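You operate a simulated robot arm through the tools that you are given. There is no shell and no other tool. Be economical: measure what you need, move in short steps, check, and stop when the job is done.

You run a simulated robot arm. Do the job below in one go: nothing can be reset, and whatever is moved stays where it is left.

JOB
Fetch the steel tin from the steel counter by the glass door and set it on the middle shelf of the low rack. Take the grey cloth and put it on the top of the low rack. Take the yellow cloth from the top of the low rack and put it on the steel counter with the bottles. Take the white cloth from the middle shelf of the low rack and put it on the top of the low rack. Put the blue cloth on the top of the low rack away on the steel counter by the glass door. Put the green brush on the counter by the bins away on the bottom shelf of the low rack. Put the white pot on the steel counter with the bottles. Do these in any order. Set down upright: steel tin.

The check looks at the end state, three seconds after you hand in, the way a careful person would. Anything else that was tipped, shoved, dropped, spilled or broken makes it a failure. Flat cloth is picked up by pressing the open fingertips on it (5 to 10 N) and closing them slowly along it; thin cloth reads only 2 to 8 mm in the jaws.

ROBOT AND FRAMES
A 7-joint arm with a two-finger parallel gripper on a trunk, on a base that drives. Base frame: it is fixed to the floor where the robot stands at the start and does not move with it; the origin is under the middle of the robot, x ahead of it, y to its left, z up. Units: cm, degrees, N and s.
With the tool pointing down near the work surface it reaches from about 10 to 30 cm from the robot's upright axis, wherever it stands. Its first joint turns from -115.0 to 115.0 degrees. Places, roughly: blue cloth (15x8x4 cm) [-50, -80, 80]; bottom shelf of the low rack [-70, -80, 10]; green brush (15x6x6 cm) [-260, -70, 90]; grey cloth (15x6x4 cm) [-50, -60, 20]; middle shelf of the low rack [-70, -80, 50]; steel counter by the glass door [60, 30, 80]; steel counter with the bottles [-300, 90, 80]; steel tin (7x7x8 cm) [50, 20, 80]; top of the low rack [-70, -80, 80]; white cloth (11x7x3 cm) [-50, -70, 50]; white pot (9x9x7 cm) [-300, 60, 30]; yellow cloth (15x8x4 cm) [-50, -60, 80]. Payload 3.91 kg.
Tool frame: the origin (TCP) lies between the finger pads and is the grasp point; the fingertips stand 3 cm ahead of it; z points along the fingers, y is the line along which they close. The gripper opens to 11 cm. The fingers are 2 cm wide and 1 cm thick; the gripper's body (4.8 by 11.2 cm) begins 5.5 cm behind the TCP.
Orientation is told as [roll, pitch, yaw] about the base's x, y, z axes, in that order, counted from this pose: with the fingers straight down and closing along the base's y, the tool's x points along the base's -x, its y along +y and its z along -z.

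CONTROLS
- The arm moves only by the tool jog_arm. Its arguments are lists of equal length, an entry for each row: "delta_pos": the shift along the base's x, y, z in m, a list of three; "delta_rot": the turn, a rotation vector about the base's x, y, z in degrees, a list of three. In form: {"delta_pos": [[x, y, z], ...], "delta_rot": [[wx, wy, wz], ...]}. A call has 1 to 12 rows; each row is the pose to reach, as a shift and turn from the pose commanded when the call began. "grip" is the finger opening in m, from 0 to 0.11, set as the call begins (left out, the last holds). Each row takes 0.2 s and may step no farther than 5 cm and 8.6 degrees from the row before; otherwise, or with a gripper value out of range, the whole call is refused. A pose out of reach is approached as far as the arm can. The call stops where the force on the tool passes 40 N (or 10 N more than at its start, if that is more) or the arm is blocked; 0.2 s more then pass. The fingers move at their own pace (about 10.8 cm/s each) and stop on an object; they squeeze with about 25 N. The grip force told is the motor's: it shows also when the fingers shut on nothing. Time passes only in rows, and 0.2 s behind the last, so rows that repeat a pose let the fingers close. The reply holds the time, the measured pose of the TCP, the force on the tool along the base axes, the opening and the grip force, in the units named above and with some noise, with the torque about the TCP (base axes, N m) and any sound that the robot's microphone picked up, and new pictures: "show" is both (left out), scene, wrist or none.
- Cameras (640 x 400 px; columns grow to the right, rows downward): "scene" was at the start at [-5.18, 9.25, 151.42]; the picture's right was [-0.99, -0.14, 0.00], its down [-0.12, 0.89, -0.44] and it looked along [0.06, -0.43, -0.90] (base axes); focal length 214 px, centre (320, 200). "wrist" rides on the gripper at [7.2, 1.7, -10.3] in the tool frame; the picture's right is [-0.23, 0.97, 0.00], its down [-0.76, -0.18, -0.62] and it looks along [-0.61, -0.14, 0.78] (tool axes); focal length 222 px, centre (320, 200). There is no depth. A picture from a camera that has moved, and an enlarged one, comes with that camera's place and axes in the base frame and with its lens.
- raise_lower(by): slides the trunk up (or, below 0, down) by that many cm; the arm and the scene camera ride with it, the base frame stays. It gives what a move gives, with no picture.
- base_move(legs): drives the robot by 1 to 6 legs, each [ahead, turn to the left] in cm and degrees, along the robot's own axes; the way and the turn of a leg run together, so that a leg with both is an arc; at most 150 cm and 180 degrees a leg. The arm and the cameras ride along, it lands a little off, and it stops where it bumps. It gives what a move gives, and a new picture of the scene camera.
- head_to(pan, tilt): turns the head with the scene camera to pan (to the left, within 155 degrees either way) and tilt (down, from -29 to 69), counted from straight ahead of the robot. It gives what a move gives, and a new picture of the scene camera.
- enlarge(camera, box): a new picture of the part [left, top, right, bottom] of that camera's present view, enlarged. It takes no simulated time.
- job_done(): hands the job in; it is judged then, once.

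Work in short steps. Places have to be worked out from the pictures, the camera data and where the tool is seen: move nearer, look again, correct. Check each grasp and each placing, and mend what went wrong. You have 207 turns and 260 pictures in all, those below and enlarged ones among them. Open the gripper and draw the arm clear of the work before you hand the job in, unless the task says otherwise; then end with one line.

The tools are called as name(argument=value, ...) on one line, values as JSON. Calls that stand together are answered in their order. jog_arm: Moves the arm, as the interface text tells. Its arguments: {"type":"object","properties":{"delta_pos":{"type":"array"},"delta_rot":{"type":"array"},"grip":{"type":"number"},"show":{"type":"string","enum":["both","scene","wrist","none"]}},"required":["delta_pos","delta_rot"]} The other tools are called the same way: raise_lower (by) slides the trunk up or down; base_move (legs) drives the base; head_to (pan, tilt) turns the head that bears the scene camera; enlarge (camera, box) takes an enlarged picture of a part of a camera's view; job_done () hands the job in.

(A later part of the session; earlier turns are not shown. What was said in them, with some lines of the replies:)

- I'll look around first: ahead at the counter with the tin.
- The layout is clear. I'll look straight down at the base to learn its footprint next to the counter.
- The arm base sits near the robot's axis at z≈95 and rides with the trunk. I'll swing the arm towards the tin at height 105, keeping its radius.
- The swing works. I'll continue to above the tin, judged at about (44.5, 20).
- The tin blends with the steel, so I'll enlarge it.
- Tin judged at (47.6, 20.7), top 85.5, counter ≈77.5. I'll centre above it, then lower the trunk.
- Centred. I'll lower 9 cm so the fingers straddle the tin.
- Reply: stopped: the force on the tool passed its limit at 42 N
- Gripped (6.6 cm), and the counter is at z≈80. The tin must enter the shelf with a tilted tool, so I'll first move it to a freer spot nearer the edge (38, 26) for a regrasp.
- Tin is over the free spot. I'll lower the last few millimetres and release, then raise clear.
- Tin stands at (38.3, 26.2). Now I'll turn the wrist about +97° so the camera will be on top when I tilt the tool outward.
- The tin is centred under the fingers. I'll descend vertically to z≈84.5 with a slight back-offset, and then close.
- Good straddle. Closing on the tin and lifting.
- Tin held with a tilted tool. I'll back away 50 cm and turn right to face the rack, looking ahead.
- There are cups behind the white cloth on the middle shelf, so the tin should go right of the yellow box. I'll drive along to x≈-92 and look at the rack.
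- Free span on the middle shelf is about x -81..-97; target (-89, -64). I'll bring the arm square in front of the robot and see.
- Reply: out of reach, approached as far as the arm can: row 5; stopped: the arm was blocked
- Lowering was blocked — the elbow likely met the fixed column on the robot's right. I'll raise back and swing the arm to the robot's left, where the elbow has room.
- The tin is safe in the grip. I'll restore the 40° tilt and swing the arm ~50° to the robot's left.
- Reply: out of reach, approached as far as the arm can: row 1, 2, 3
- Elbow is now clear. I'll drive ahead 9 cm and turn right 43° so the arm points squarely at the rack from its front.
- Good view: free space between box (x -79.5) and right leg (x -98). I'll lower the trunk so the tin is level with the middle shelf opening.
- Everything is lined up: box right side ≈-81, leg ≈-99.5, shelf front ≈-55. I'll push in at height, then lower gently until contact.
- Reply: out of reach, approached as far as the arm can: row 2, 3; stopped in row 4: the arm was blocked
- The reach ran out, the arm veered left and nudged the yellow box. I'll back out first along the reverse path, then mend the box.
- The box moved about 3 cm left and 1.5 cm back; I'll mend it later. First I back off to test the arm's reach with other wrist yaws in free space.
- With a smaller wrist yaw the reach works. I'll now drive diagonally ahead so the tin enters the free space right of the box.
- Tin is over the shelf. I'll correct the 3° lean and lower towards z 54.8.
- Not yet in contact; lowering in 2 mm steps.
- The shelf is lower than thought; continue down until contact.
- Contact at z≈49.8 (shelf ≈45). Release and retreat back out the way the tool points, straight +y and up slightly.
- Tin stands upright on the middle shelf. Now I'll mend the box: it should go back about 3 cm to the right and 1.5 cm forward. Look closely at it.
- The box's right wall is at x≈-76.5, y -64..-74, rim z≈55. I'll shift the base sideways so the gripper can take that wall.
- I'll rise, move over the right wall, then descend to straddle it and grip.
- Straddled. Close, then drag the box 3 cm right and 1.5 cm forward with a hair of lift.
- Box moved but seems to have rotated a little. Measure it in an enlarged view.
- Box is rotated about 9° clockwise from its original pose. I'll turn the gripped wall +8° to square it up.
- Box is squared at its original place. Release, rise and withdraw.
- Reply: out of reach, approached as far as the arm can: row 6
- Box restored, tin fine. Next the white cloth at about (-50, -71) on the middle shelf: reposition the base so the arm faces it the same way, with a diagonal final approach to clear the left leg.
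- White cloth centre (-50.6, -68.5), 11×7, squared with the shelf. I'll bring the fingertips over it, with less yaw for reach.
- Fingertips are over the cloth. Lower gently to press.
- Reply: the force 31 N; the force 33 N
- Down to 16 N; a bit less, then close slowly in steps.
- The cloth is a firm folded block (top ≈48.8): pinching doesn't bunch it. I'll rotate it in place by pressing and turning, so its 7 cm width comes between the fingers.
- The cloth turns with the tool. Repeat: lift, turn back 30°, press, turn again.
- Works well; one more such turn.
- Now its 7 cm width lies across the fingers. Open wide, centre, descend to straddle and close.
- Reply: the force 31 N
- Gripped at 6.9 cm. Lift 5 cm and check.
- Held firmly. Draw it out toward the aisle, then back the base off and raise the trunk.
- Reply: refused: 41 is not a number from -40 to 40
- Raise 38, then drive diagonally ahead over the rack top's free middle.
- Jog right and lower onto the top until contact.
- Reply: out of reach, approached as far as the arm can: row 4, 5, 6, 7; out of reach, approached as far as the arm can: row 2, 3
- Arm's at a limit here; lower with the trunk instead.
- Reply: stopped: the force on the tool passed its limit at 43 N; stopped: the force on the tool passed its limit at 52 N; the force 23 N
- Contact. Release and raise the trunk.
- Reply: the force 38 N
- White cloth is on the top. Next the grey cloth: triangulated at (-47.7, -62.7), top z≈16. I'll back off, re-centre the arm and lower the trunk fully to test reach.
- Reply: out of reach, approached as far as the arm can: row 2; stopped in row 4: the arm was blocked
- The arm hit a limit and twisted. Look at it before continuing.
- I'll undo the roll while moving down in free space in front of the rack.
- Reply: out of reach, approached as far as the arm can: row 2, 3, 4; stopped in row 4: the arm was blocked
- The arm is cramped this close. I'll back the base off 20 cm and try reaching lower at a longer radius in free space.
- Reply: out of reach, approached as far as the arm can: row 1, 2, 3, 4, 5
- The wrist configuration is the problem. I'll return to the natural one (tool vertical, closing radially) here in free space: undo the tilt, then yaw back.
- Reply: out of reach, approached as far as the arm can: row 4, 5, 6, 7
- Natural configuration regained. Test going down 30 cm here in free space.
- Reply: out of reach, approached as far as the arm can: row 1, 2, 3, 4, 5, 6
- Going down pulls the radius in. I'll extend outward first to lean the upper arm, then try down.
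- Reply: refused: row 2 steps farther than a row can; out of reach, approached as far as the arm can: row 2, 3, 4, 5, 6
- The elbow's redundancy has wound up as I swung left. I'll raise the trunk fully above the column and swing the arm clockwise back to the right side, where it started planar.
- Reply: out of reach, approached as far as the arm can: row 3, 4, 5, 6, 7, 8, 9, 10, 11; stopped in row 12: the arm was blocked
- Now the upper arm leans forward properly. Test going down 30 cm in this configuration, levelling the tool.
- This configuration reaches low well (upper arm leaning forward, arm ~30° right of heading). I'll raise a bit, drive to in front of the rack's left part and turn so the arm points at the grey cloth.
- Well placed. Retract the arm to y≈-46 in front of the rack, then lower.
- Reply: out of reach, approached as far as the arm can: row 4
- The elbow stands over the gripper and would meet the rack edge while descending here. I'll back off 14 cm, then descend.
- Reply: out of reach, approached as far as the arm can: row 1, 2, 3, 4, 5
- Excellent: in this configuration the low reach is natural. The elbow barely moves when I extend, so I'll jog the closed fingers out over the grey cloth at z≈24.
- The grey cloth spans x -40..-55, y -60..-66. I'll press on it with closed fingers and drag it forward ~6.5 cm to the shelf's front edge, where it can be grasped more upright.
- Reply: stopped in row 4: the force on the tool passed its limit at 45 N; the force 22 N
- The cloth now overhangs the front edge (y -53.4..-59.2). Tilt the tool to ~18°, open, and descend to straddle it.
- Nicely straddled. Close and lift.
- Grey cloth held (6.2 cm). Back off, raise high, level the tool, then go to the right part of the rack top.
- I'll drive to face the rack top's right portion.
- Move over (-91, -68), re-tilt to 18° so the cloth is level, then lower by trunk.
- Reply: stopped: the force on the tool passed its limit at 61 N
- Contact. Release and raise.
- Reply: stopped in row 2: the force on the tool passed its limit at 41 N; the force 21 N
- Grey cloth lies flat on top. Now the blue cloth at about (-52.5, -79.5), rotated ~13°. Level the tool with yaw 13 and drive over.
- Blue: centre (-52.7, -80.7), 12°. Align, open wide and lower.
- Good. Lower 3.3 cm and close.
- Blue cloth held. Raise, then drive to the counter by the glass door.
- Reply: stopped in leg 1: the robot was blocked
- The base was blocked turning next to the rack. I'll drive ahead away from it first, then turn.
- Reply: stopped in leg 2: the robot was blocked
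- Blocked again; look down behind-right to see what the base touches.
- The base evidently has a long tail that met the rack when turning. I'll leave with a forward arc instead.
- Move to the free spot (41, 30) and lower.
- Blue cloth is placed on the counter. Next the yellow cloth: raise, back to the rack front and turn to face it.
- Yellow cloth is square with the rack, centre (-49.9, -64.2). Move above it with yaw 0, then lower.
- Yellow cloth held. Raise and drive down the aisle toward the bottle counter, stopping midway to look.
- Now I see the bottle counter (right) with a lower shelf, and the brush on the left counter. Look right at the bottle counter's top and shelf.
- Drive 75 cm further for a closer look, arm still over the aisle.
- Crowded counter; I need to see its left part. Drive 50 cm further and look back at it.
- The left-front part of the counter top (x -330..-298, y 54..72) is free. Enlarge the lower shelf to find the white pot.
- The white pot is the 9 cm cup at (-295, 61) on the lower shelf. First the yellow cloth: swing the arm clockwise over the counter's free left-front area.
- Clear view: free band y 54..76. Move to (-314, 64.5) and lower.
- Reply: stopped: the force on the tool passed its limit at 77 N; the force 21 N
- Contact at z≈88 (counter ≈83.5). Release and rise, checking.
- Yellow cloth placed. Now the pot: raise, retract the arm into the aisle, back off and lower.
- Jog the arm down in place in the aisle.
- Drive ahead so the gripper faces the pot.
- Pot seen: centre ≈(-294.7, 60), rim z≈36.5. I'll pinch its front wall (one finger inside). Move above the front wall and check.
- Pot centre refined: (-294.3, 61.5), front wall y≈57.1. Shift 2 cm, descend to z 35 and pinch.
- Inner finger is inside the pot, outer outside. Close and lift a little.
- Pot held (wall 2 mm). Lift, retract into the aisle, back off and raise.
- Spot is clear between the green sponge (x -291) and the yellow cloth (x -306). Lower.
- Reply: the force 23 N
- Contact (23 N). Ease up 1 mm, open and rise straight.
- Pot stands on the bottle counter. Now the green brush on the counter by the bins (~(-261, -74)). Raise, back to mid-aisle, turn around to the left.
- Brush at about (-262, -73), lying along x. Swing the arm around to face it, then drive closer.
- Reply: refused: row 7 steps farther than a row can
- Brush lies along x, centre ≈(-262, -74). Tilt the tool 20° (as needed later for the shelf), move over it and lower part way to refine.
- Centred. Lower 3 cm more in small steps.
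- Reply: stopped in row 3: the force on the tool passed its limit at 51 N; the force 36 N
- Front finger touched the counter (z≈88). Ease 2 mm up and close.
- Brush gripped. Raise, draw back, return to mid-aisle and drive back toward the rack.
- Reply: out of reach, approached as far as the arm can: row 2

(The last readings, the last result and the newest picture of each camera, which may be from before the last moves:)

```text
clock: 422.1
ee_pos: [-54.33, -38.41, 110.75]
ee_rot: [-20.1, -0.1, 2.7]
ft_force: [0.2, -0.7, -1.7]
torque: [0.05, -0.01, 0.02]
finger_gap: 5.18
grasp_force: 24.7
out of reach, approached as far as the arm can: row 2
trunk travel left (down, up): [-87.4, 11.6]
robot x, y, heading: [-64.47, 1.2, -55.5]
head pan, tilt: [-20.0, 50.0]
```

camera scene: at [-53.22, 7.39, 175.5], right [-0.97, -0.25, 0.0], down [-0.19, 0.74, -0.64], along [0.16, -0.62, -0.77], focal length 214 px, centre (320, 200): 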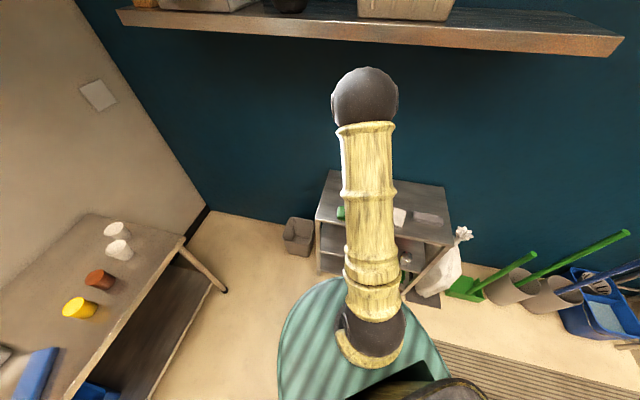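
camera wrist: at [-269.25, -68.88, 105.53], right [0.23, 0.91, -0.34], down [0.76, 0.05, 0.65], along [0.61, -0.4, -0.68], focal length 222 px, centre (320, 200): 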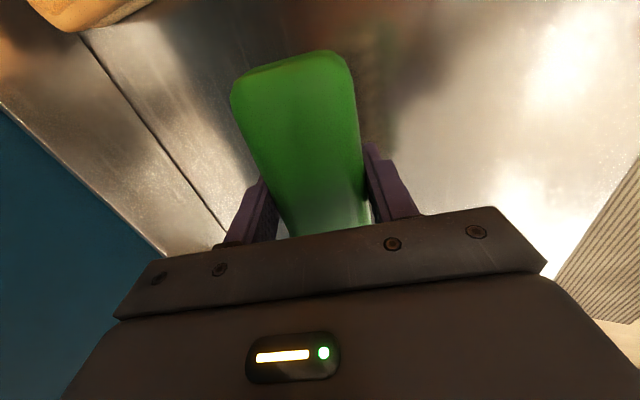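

Lower in front of the rack.

raise_lower(by=-40)

raise_lower(by=-40)

enlarge(camera="wrist", box=[0, 0, 640, 400])

head_to(pan=-20, tilt=45)

```text
clock: 426.0
ee_pos: [-54.35, -38.32, 70.71]
ee_rot: [-20.2, -0.2, 2.7]
ft_force: [0.3, 0.2, -0.4]
torque: [0.0, 0.02, 0.02]
finger_gap: 5.19
grasp_force: 25.1
trunk travel left (down, up): [-47.4, 51.6]
robot x, y, heading: [-63.87, 1.15, -55.5]
head pan, tilt: [-20.0, 50.0]
```

```text
clock: 429.8
ee_pos: [-54.28, -38.26, 30.8]
ee_rot: [-20.2, -0.1, 2.6]
ft_force: [-0.9, 0.6, -1.8]
torque: [0.04, 0.0, 0.0]
finger_gap: 5.19
grasp_force: 25.4
trunk travel left (down, up): [-7.4, 91.6]
robot x, y, heading: [-64.33, 1.22, -55.3]
head pan, tilt: [-20.0, 50.0]
```

```text
1.00 times, centred on (320, 200) of wrist (not enlarged: the box is as wide or as high as the picture)
camera zoom: at [-61.91, -33.48, 39.74], right [0.18, 0.92, -0.34], down [0.76, 0.08, 0.65], along [0.63, -0.37, -0.68], focal length 222 px, centre (320, 200)
```

zoom: 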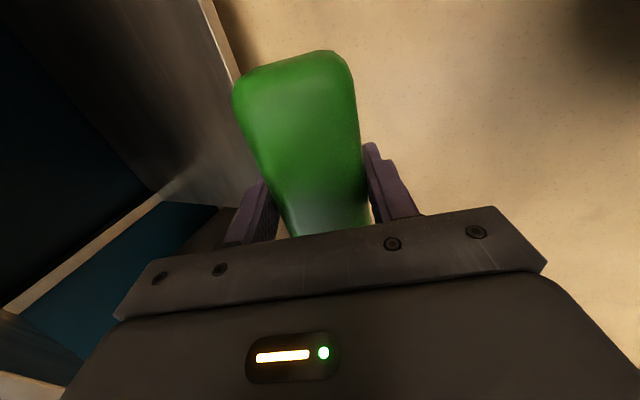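

```text
clock: 430.4
ee_pos: [-54.34, -38.38, 30.73]
ee_rot: [-20.2, -0.1, 2.8]
ft_force: [0.5, -0.3, -1.2]
torque: [-0.03, 0.01, 0.0]
finger_gap: 5.16
grasp_force: 24.7
trunk travel left (down, up): [-7.4, 91.6]
robot x, y, heading: [-64.4, 1.29, -55.6]
head pan, tilt: [-20.0, 45.0]
camera scene: at [-53.11, 6.99, 96.19], right [-0.97, -0.25, 0.0], down [-0.18, 0.68, -0.71], along [0.18, -0.68, -0.71], focal length 214 px, centre (320, 200)
```

scene: 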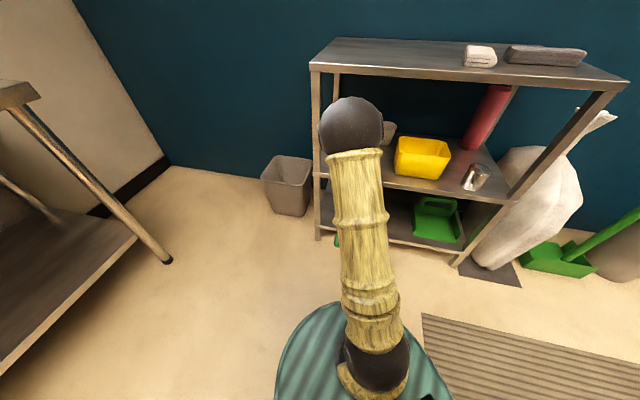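

Elbow is clear. Tilt to 28°, go down to z 20 and insert the brush over the bottom shelf.

jog_arm(delta_pos=[[0, -0.02, -0.03], [0, -0.04, -0.06], [0, -0.06, -0.09], [0, -0.08, -0.105], [0, -0.12, -0.105], [0, -0.16, -0.105], [0, -0.2, -0.105], [0, -0.22, -0.105]], delta_rot=[[-4, 0, 0], [-8, 0, 0], [-8, 0, 0], [-8, 0, 0], [-8, 0, 0], [-8, 0, 0], [-8, 0, 0], [-8, 0, 0]])

```text
clock: 432.2
ee_pos: [-54.4, -60.29, 20.4]
ee_rot: [-28.1, 0.3, 2.8]
ft_force: [-0.6, 0.4, -1.1]
torque: [-0.01, 0.0, 0.02]
finger_gap: 5.2
grasp_force: 25.4
trunk travel left (down, up): [-7.4, 91.6]
robot x, y, heading: [-64.04, 1.12, -55.3]
head pan, tilt: [-20.0, 45.0]
camera scene: at [-53.11, 6.99, 96.19], right [-0.97, -0.25, 0.0], down [-0.18, 0.68, -0.71], along [0.18, -0.68, -0.71], focal length 214 px, centre (320, 200)
camera wrist: at [-62.01, -54.28, 28.67], right [0.18, 0.87, -0.46], down [0.76, 0.17, 0.63], along [0.63, -0.46, -0.63], focal length 222 px, centre (320, 200)
```

scene: 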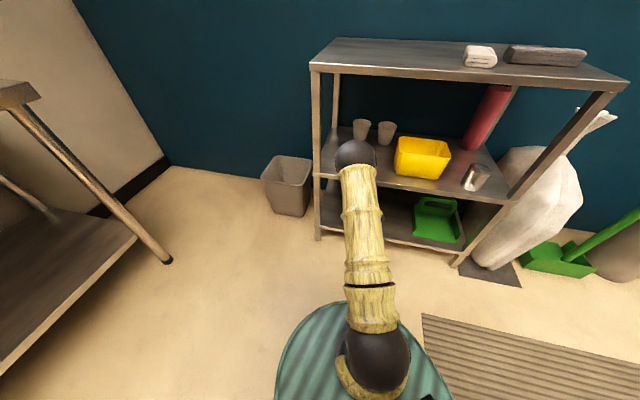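
wrist: 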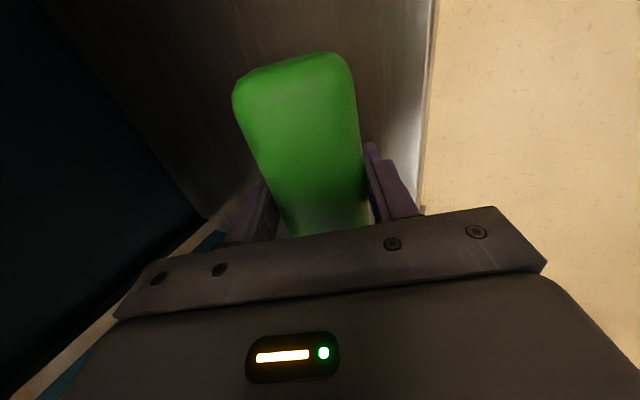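

Over the shelf. Nudge 1 cm deeper and lower to contact.

jog_arm(delta_pos=[[0, -0.01, -0.004], [0, -0.012, -0.009], [0, -0.012, -0.014], [0, -0.012, -0.019], [0, -0.012, -0.024]], delta_rot=[[0, 0, 0], [0, 0, 0], [0, 0, 0], [0, 0, 0], [0, 0, 0]], show="none")

```text
clock: 433.5
ee_pos: [-54.38, -61.92, 18.6]
ee_rot: [-29.0, 0.2, 2.8]
ft_force: [0.2, 3.6, 20.6]
torque: [0.19, 0.09, -0.01]
finger_gap: 5.17
grasp_force: 24.9
trunk travel left (down, up): [-7.4, 91.6]
robot x, y, heading: [-64.38, 1.12, -55.3]
head pan, tilt: [-20.0, 45.0]
stopped in row 5: the force on the tool passed its limit at 47 N (the readings are from after the stop); the commanded pose is now the measured one
```

Contact. Open; then withdraw back along the tool.

jog_arm(delta_pos=[[0, 0, 0.001], [0, 0, 0.001], [0, 0, 0.001], [0, 0, 0.001], [0, 0.005, 0.02], [0, 0.02, 0.04]], delta_rot=[[0, 0, 0], [0, 0, 0], [0, 0, 0], [0, 0, 0], [0, 0, 0], [0, 0, 0]], grip=0.095, show="wrist")

```text
clock: 434.1
ee_pos: [-54.36, -62.71, 19.33]
ee_rot: [-30.2, -0.1, 2.6]
ft_force: [-1.3, -11.7, 17.6]
torque: [0.1, 0.09, 0.04]
finger_gap: 8.6
grasp_force: 0.1
trunk travel left (down, up): [-7.4, 91.6]
robot x, y, heading: [-64.07, 0.82, -55.4]
head pan, tilt: [-20.0, 45.0]
stopped in row 3: the force on the tool passed its limit at 42 N (the readings are from after the stop); the commanded pose is now the measured one
camera wrist: at [-62.03, -56.46, 27.28], right [0.19, 0.85, -0.49], down [0.75, 0.19, 0.63], along [0.63, -0.49, -0.6], focal length 222 px, centre (320, 200)
```

wrist: 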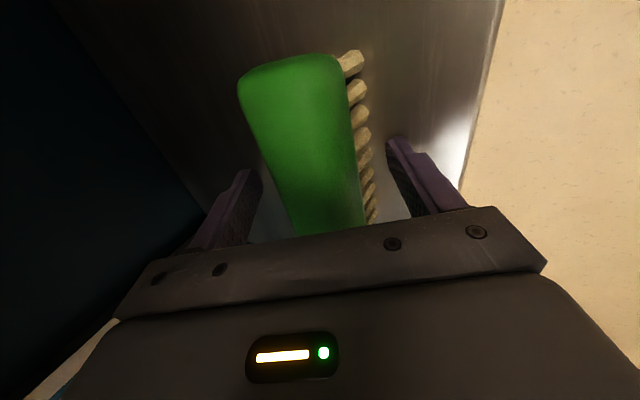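

Brush settled flat on its bristles. Lift off along the tool axis and withdraw.

jog_arm(delta_pos=[[0, 0.01, 0.02], [0, 0.025, 0.045], [0, 0.045, 0.065], [0, 0.085, 0.07], [0, 0.125, 0.07], [0, 0.16, 0.07]], delta_rot=[[0, 0, 0], [0, 0, 0], [0, 0, 0], [0, 0, 0], [0, 0, 0], [0, 0, 0]])

```text
clock: 435.5
ee_pos: [-54.13, -46.25, 25.77]
ee_rot: [-29.5, 0.0, 2.7]
ft_force: [-0.2, 0.6, -0.1]
torque: [0.01, -0.01, 0.02]
finger_gap: 9.49
grasp_force: 0.0
trunk travel left (down, up): [-7.4, 91.6]
robot x, y, heading: [-64.42, 1.32, -55.3]
head pan, tilt: [-20.0, 45.0]
camera scene: at [-53.11, 6.98, 96.19], right [-0.97, -0.25, 0.0], down [-0.18, 0.68, -0.71], along [0.18, -0.68, -0.71], focal length 214 px, centre (320, 200)
camera wrist: at [-61.78, -39.99, 33.95], right [0.19, 0.86, -0.48], down [0.75, 0.19, 0.63], along [0.63, -0.48, -0.61], focal length 222 px, centre (320, 200)
```

scene: 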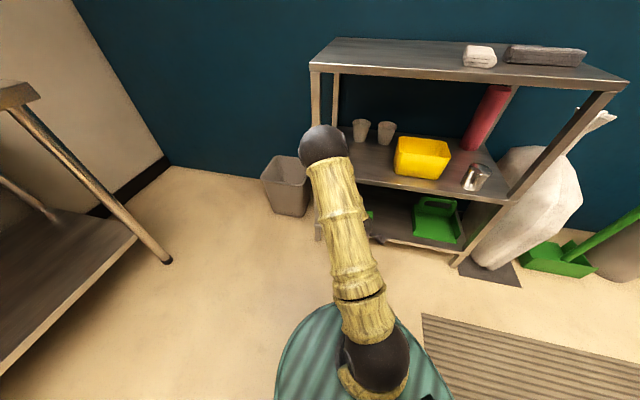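
wrist: 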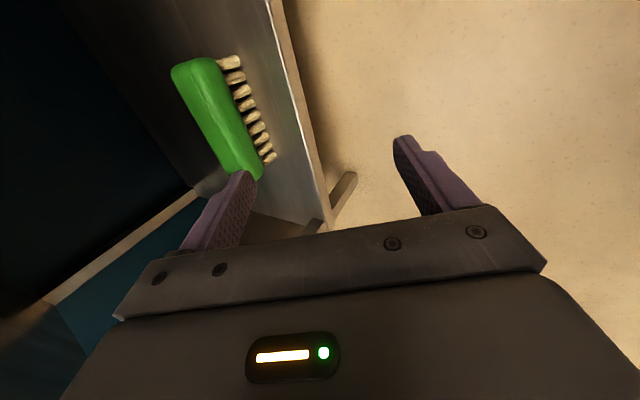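

Everything is placed. Back off and check the rack in detail.

base_move(legs=[[-25, 0]])

enlarge(camera="scene", box=[280, 30, 540, 280])

```text
clock: 437.6
ee_pos: [-68.11, -25.8, 25.82]
ee_rot: [-29.6, 0.0, 2.9]
ft_force: [-0.6, 0.5, 0.1]
torque: [-0.01, -0.02, 0.0]
finger_gap: 9.5
grasp_force: 0.0
trunk travel left (down, up): [-7.4, 91.6]
robot x, y, heading: [-78.57, 21.54, -55.3]
head pan, tilt: [-20.0, 45.0]
stopped in leg 1: the robot was blocked; the commanded pose is now the measured one
camera scene: at [-67.28, 27.47, 96.19], right [-0.97, -0.25, 0.0], down [-0.18, 0.68, -0.71], along [0.18, -0.68, -0.71], focal length 214 px, centre (320, 200)
```

scene: 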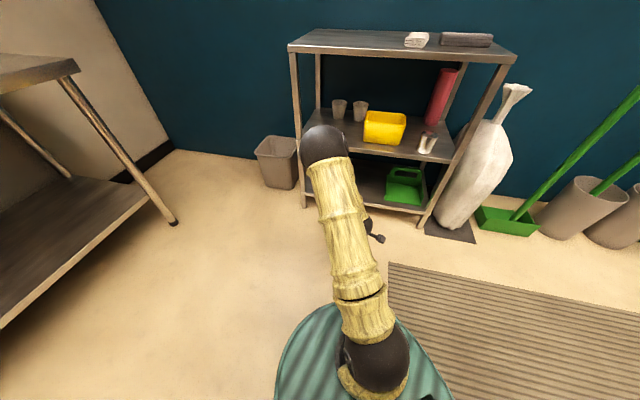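

```text
1.60 times, centred on (410, 155) of scene
camera zoom: at [-67.28, 27.47, 96.19], right [-0.97, -0.25, 0.0], down [-0.18, 0.68, -0.71], along [0.18, -0.68, -0.71], focal length 343 px, centre (176, 272)
```

zoom: 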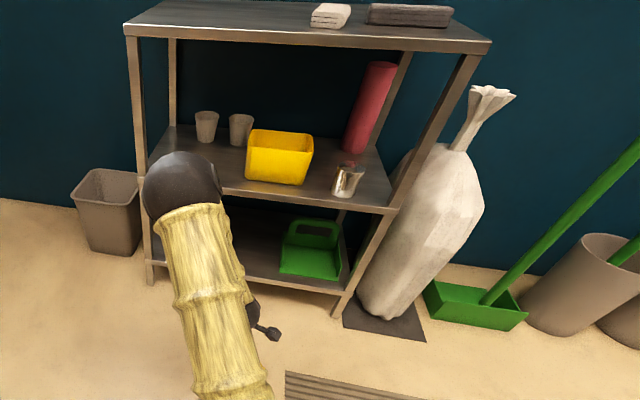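

The tail touched the island corner; pull forward a few cm and look back to make sure nothing there was disturbed.

base_move(legs=[[4, 0]])

raise_lower(by=38)

head_to(pan=-150, tilt=25)

head_to(pan=70, tilt=20)

```text
clock: 438.6
ee_pos: [-65.85, -29.15, 25.74]
ee_rot: [-29.5, 0.0, 2.8]
ft_force: [-0.4, 0.1, -0.3]
torque: [0.03, 0.01, 0.0]
finger_gap: 9.5
grasp_force: 0.1
trunk travel left (down, up): [-7.4, 91.6]
robot x, y, heading: [-76.04, 18.39, -55.1]
head pan, tilt: [-20.0, 45.0]
camera scene: at [-64.95, 24.12, 96.19], right [-0.97, -0.25, 0.0], down [-0.18, 0.68, -0.71], along [0.18, -0.68, -0.71], focal length 214 px, centre (320, 200)
```

scene: 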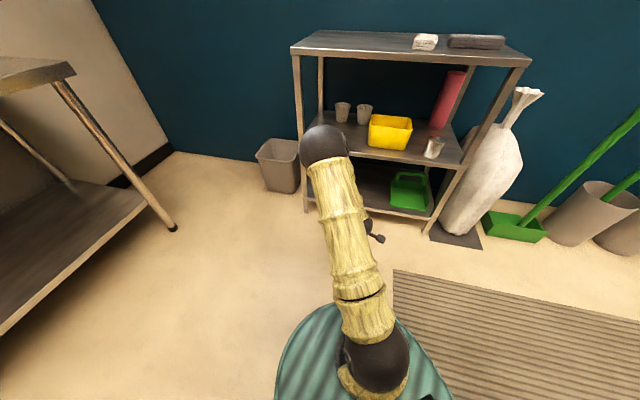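

```text
clock: 442.2
ee_pos: [-65.93, -29.23, 63.89]
ee_rot: [-29.5, 0.0, 2.8]
ft_force: [0.1, -0.5, -0.4]
torque: [0.02, 0.0, 0.02]
finger_gap: 9.51
grasp_force: 0.1
trunk travel left (down, up): [-45.4, 53.6]
robot x, y, heading: [-76.1, 18.47, -55.3]
head pan, tilt: [-20.0, 45.0]
```

```text
clock: 444.3
ee_pos: [-65.79, -29.17, 63.86]
ee_rot: [-29.4, 0.0, 2.8]
ft_force: [-0.2, 0.2, 0.1]
torque: [-0.02, 0.01, 0.03]
finger_gap: 9.52
grasp_force: 0.1
trunk travel left (down, up): [-45.4, 53.6]
robot x, y, heading: [-75.79, 18.49, -55.5]
head pan, tilt: [-150.0, 25.0]
camera scene: at [-75.36, 35.91, 137.25], right [0.43, 0.9, 0.0], down [0.38, -0.18, -0.91], along [-0.82, 0.39, -0.42], focal length 214 px, centre (320, 200)
```

scene: 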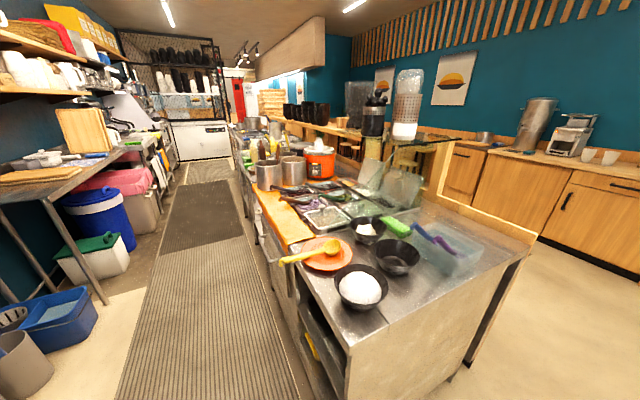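

```text
clock: 447.5
ee_pos: [-65.87, -29.21, 63.86]
ee_rot: [-29.6, 0.0, 2.8]
ft_force: [1.0, 0.0, 0.1]
torque: [-0.01, -0.01, -0.01]
finger_gap: 9.49
grasp_force: 0.0
trunk travel left (down, up): [-45.4, 53.6]
robot x, y, heading: [-76.14, 18.22, -55.2]
head pan, tilt: [70.0, 20.0]
camera scene: at [-58.01, 34.35, 138.06], right [0.25, -0.97, 0.0], down [-0.33, -0.09, -0.94], along [0.91, 0.24, -0.34], focal length 214 px, centre (320, 200)
```

scene: 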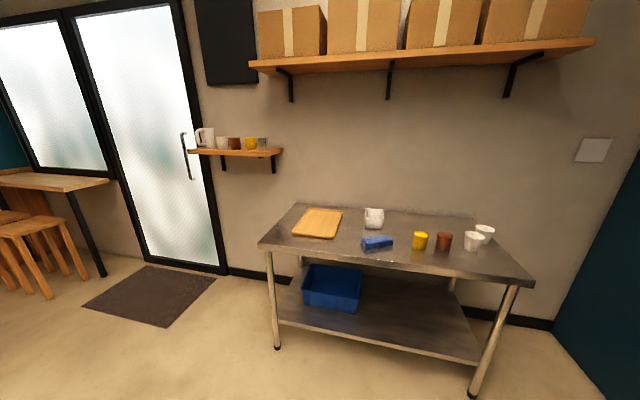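

All the moves are done, the gripper is open and the arm is clear, and nothing looks disturbed. Handing in.

job_done()

```text
The job is handed in.
```

All seven moves are done and handed in: the tin is upright on the middle shelf, and the cloths, brush and pot are where you asked. On the way I nudged the yellow box on the middle shelf about 3 cm and moved it back by eye. The base also bumped the rack and the island, and nothing on either looked shifted.
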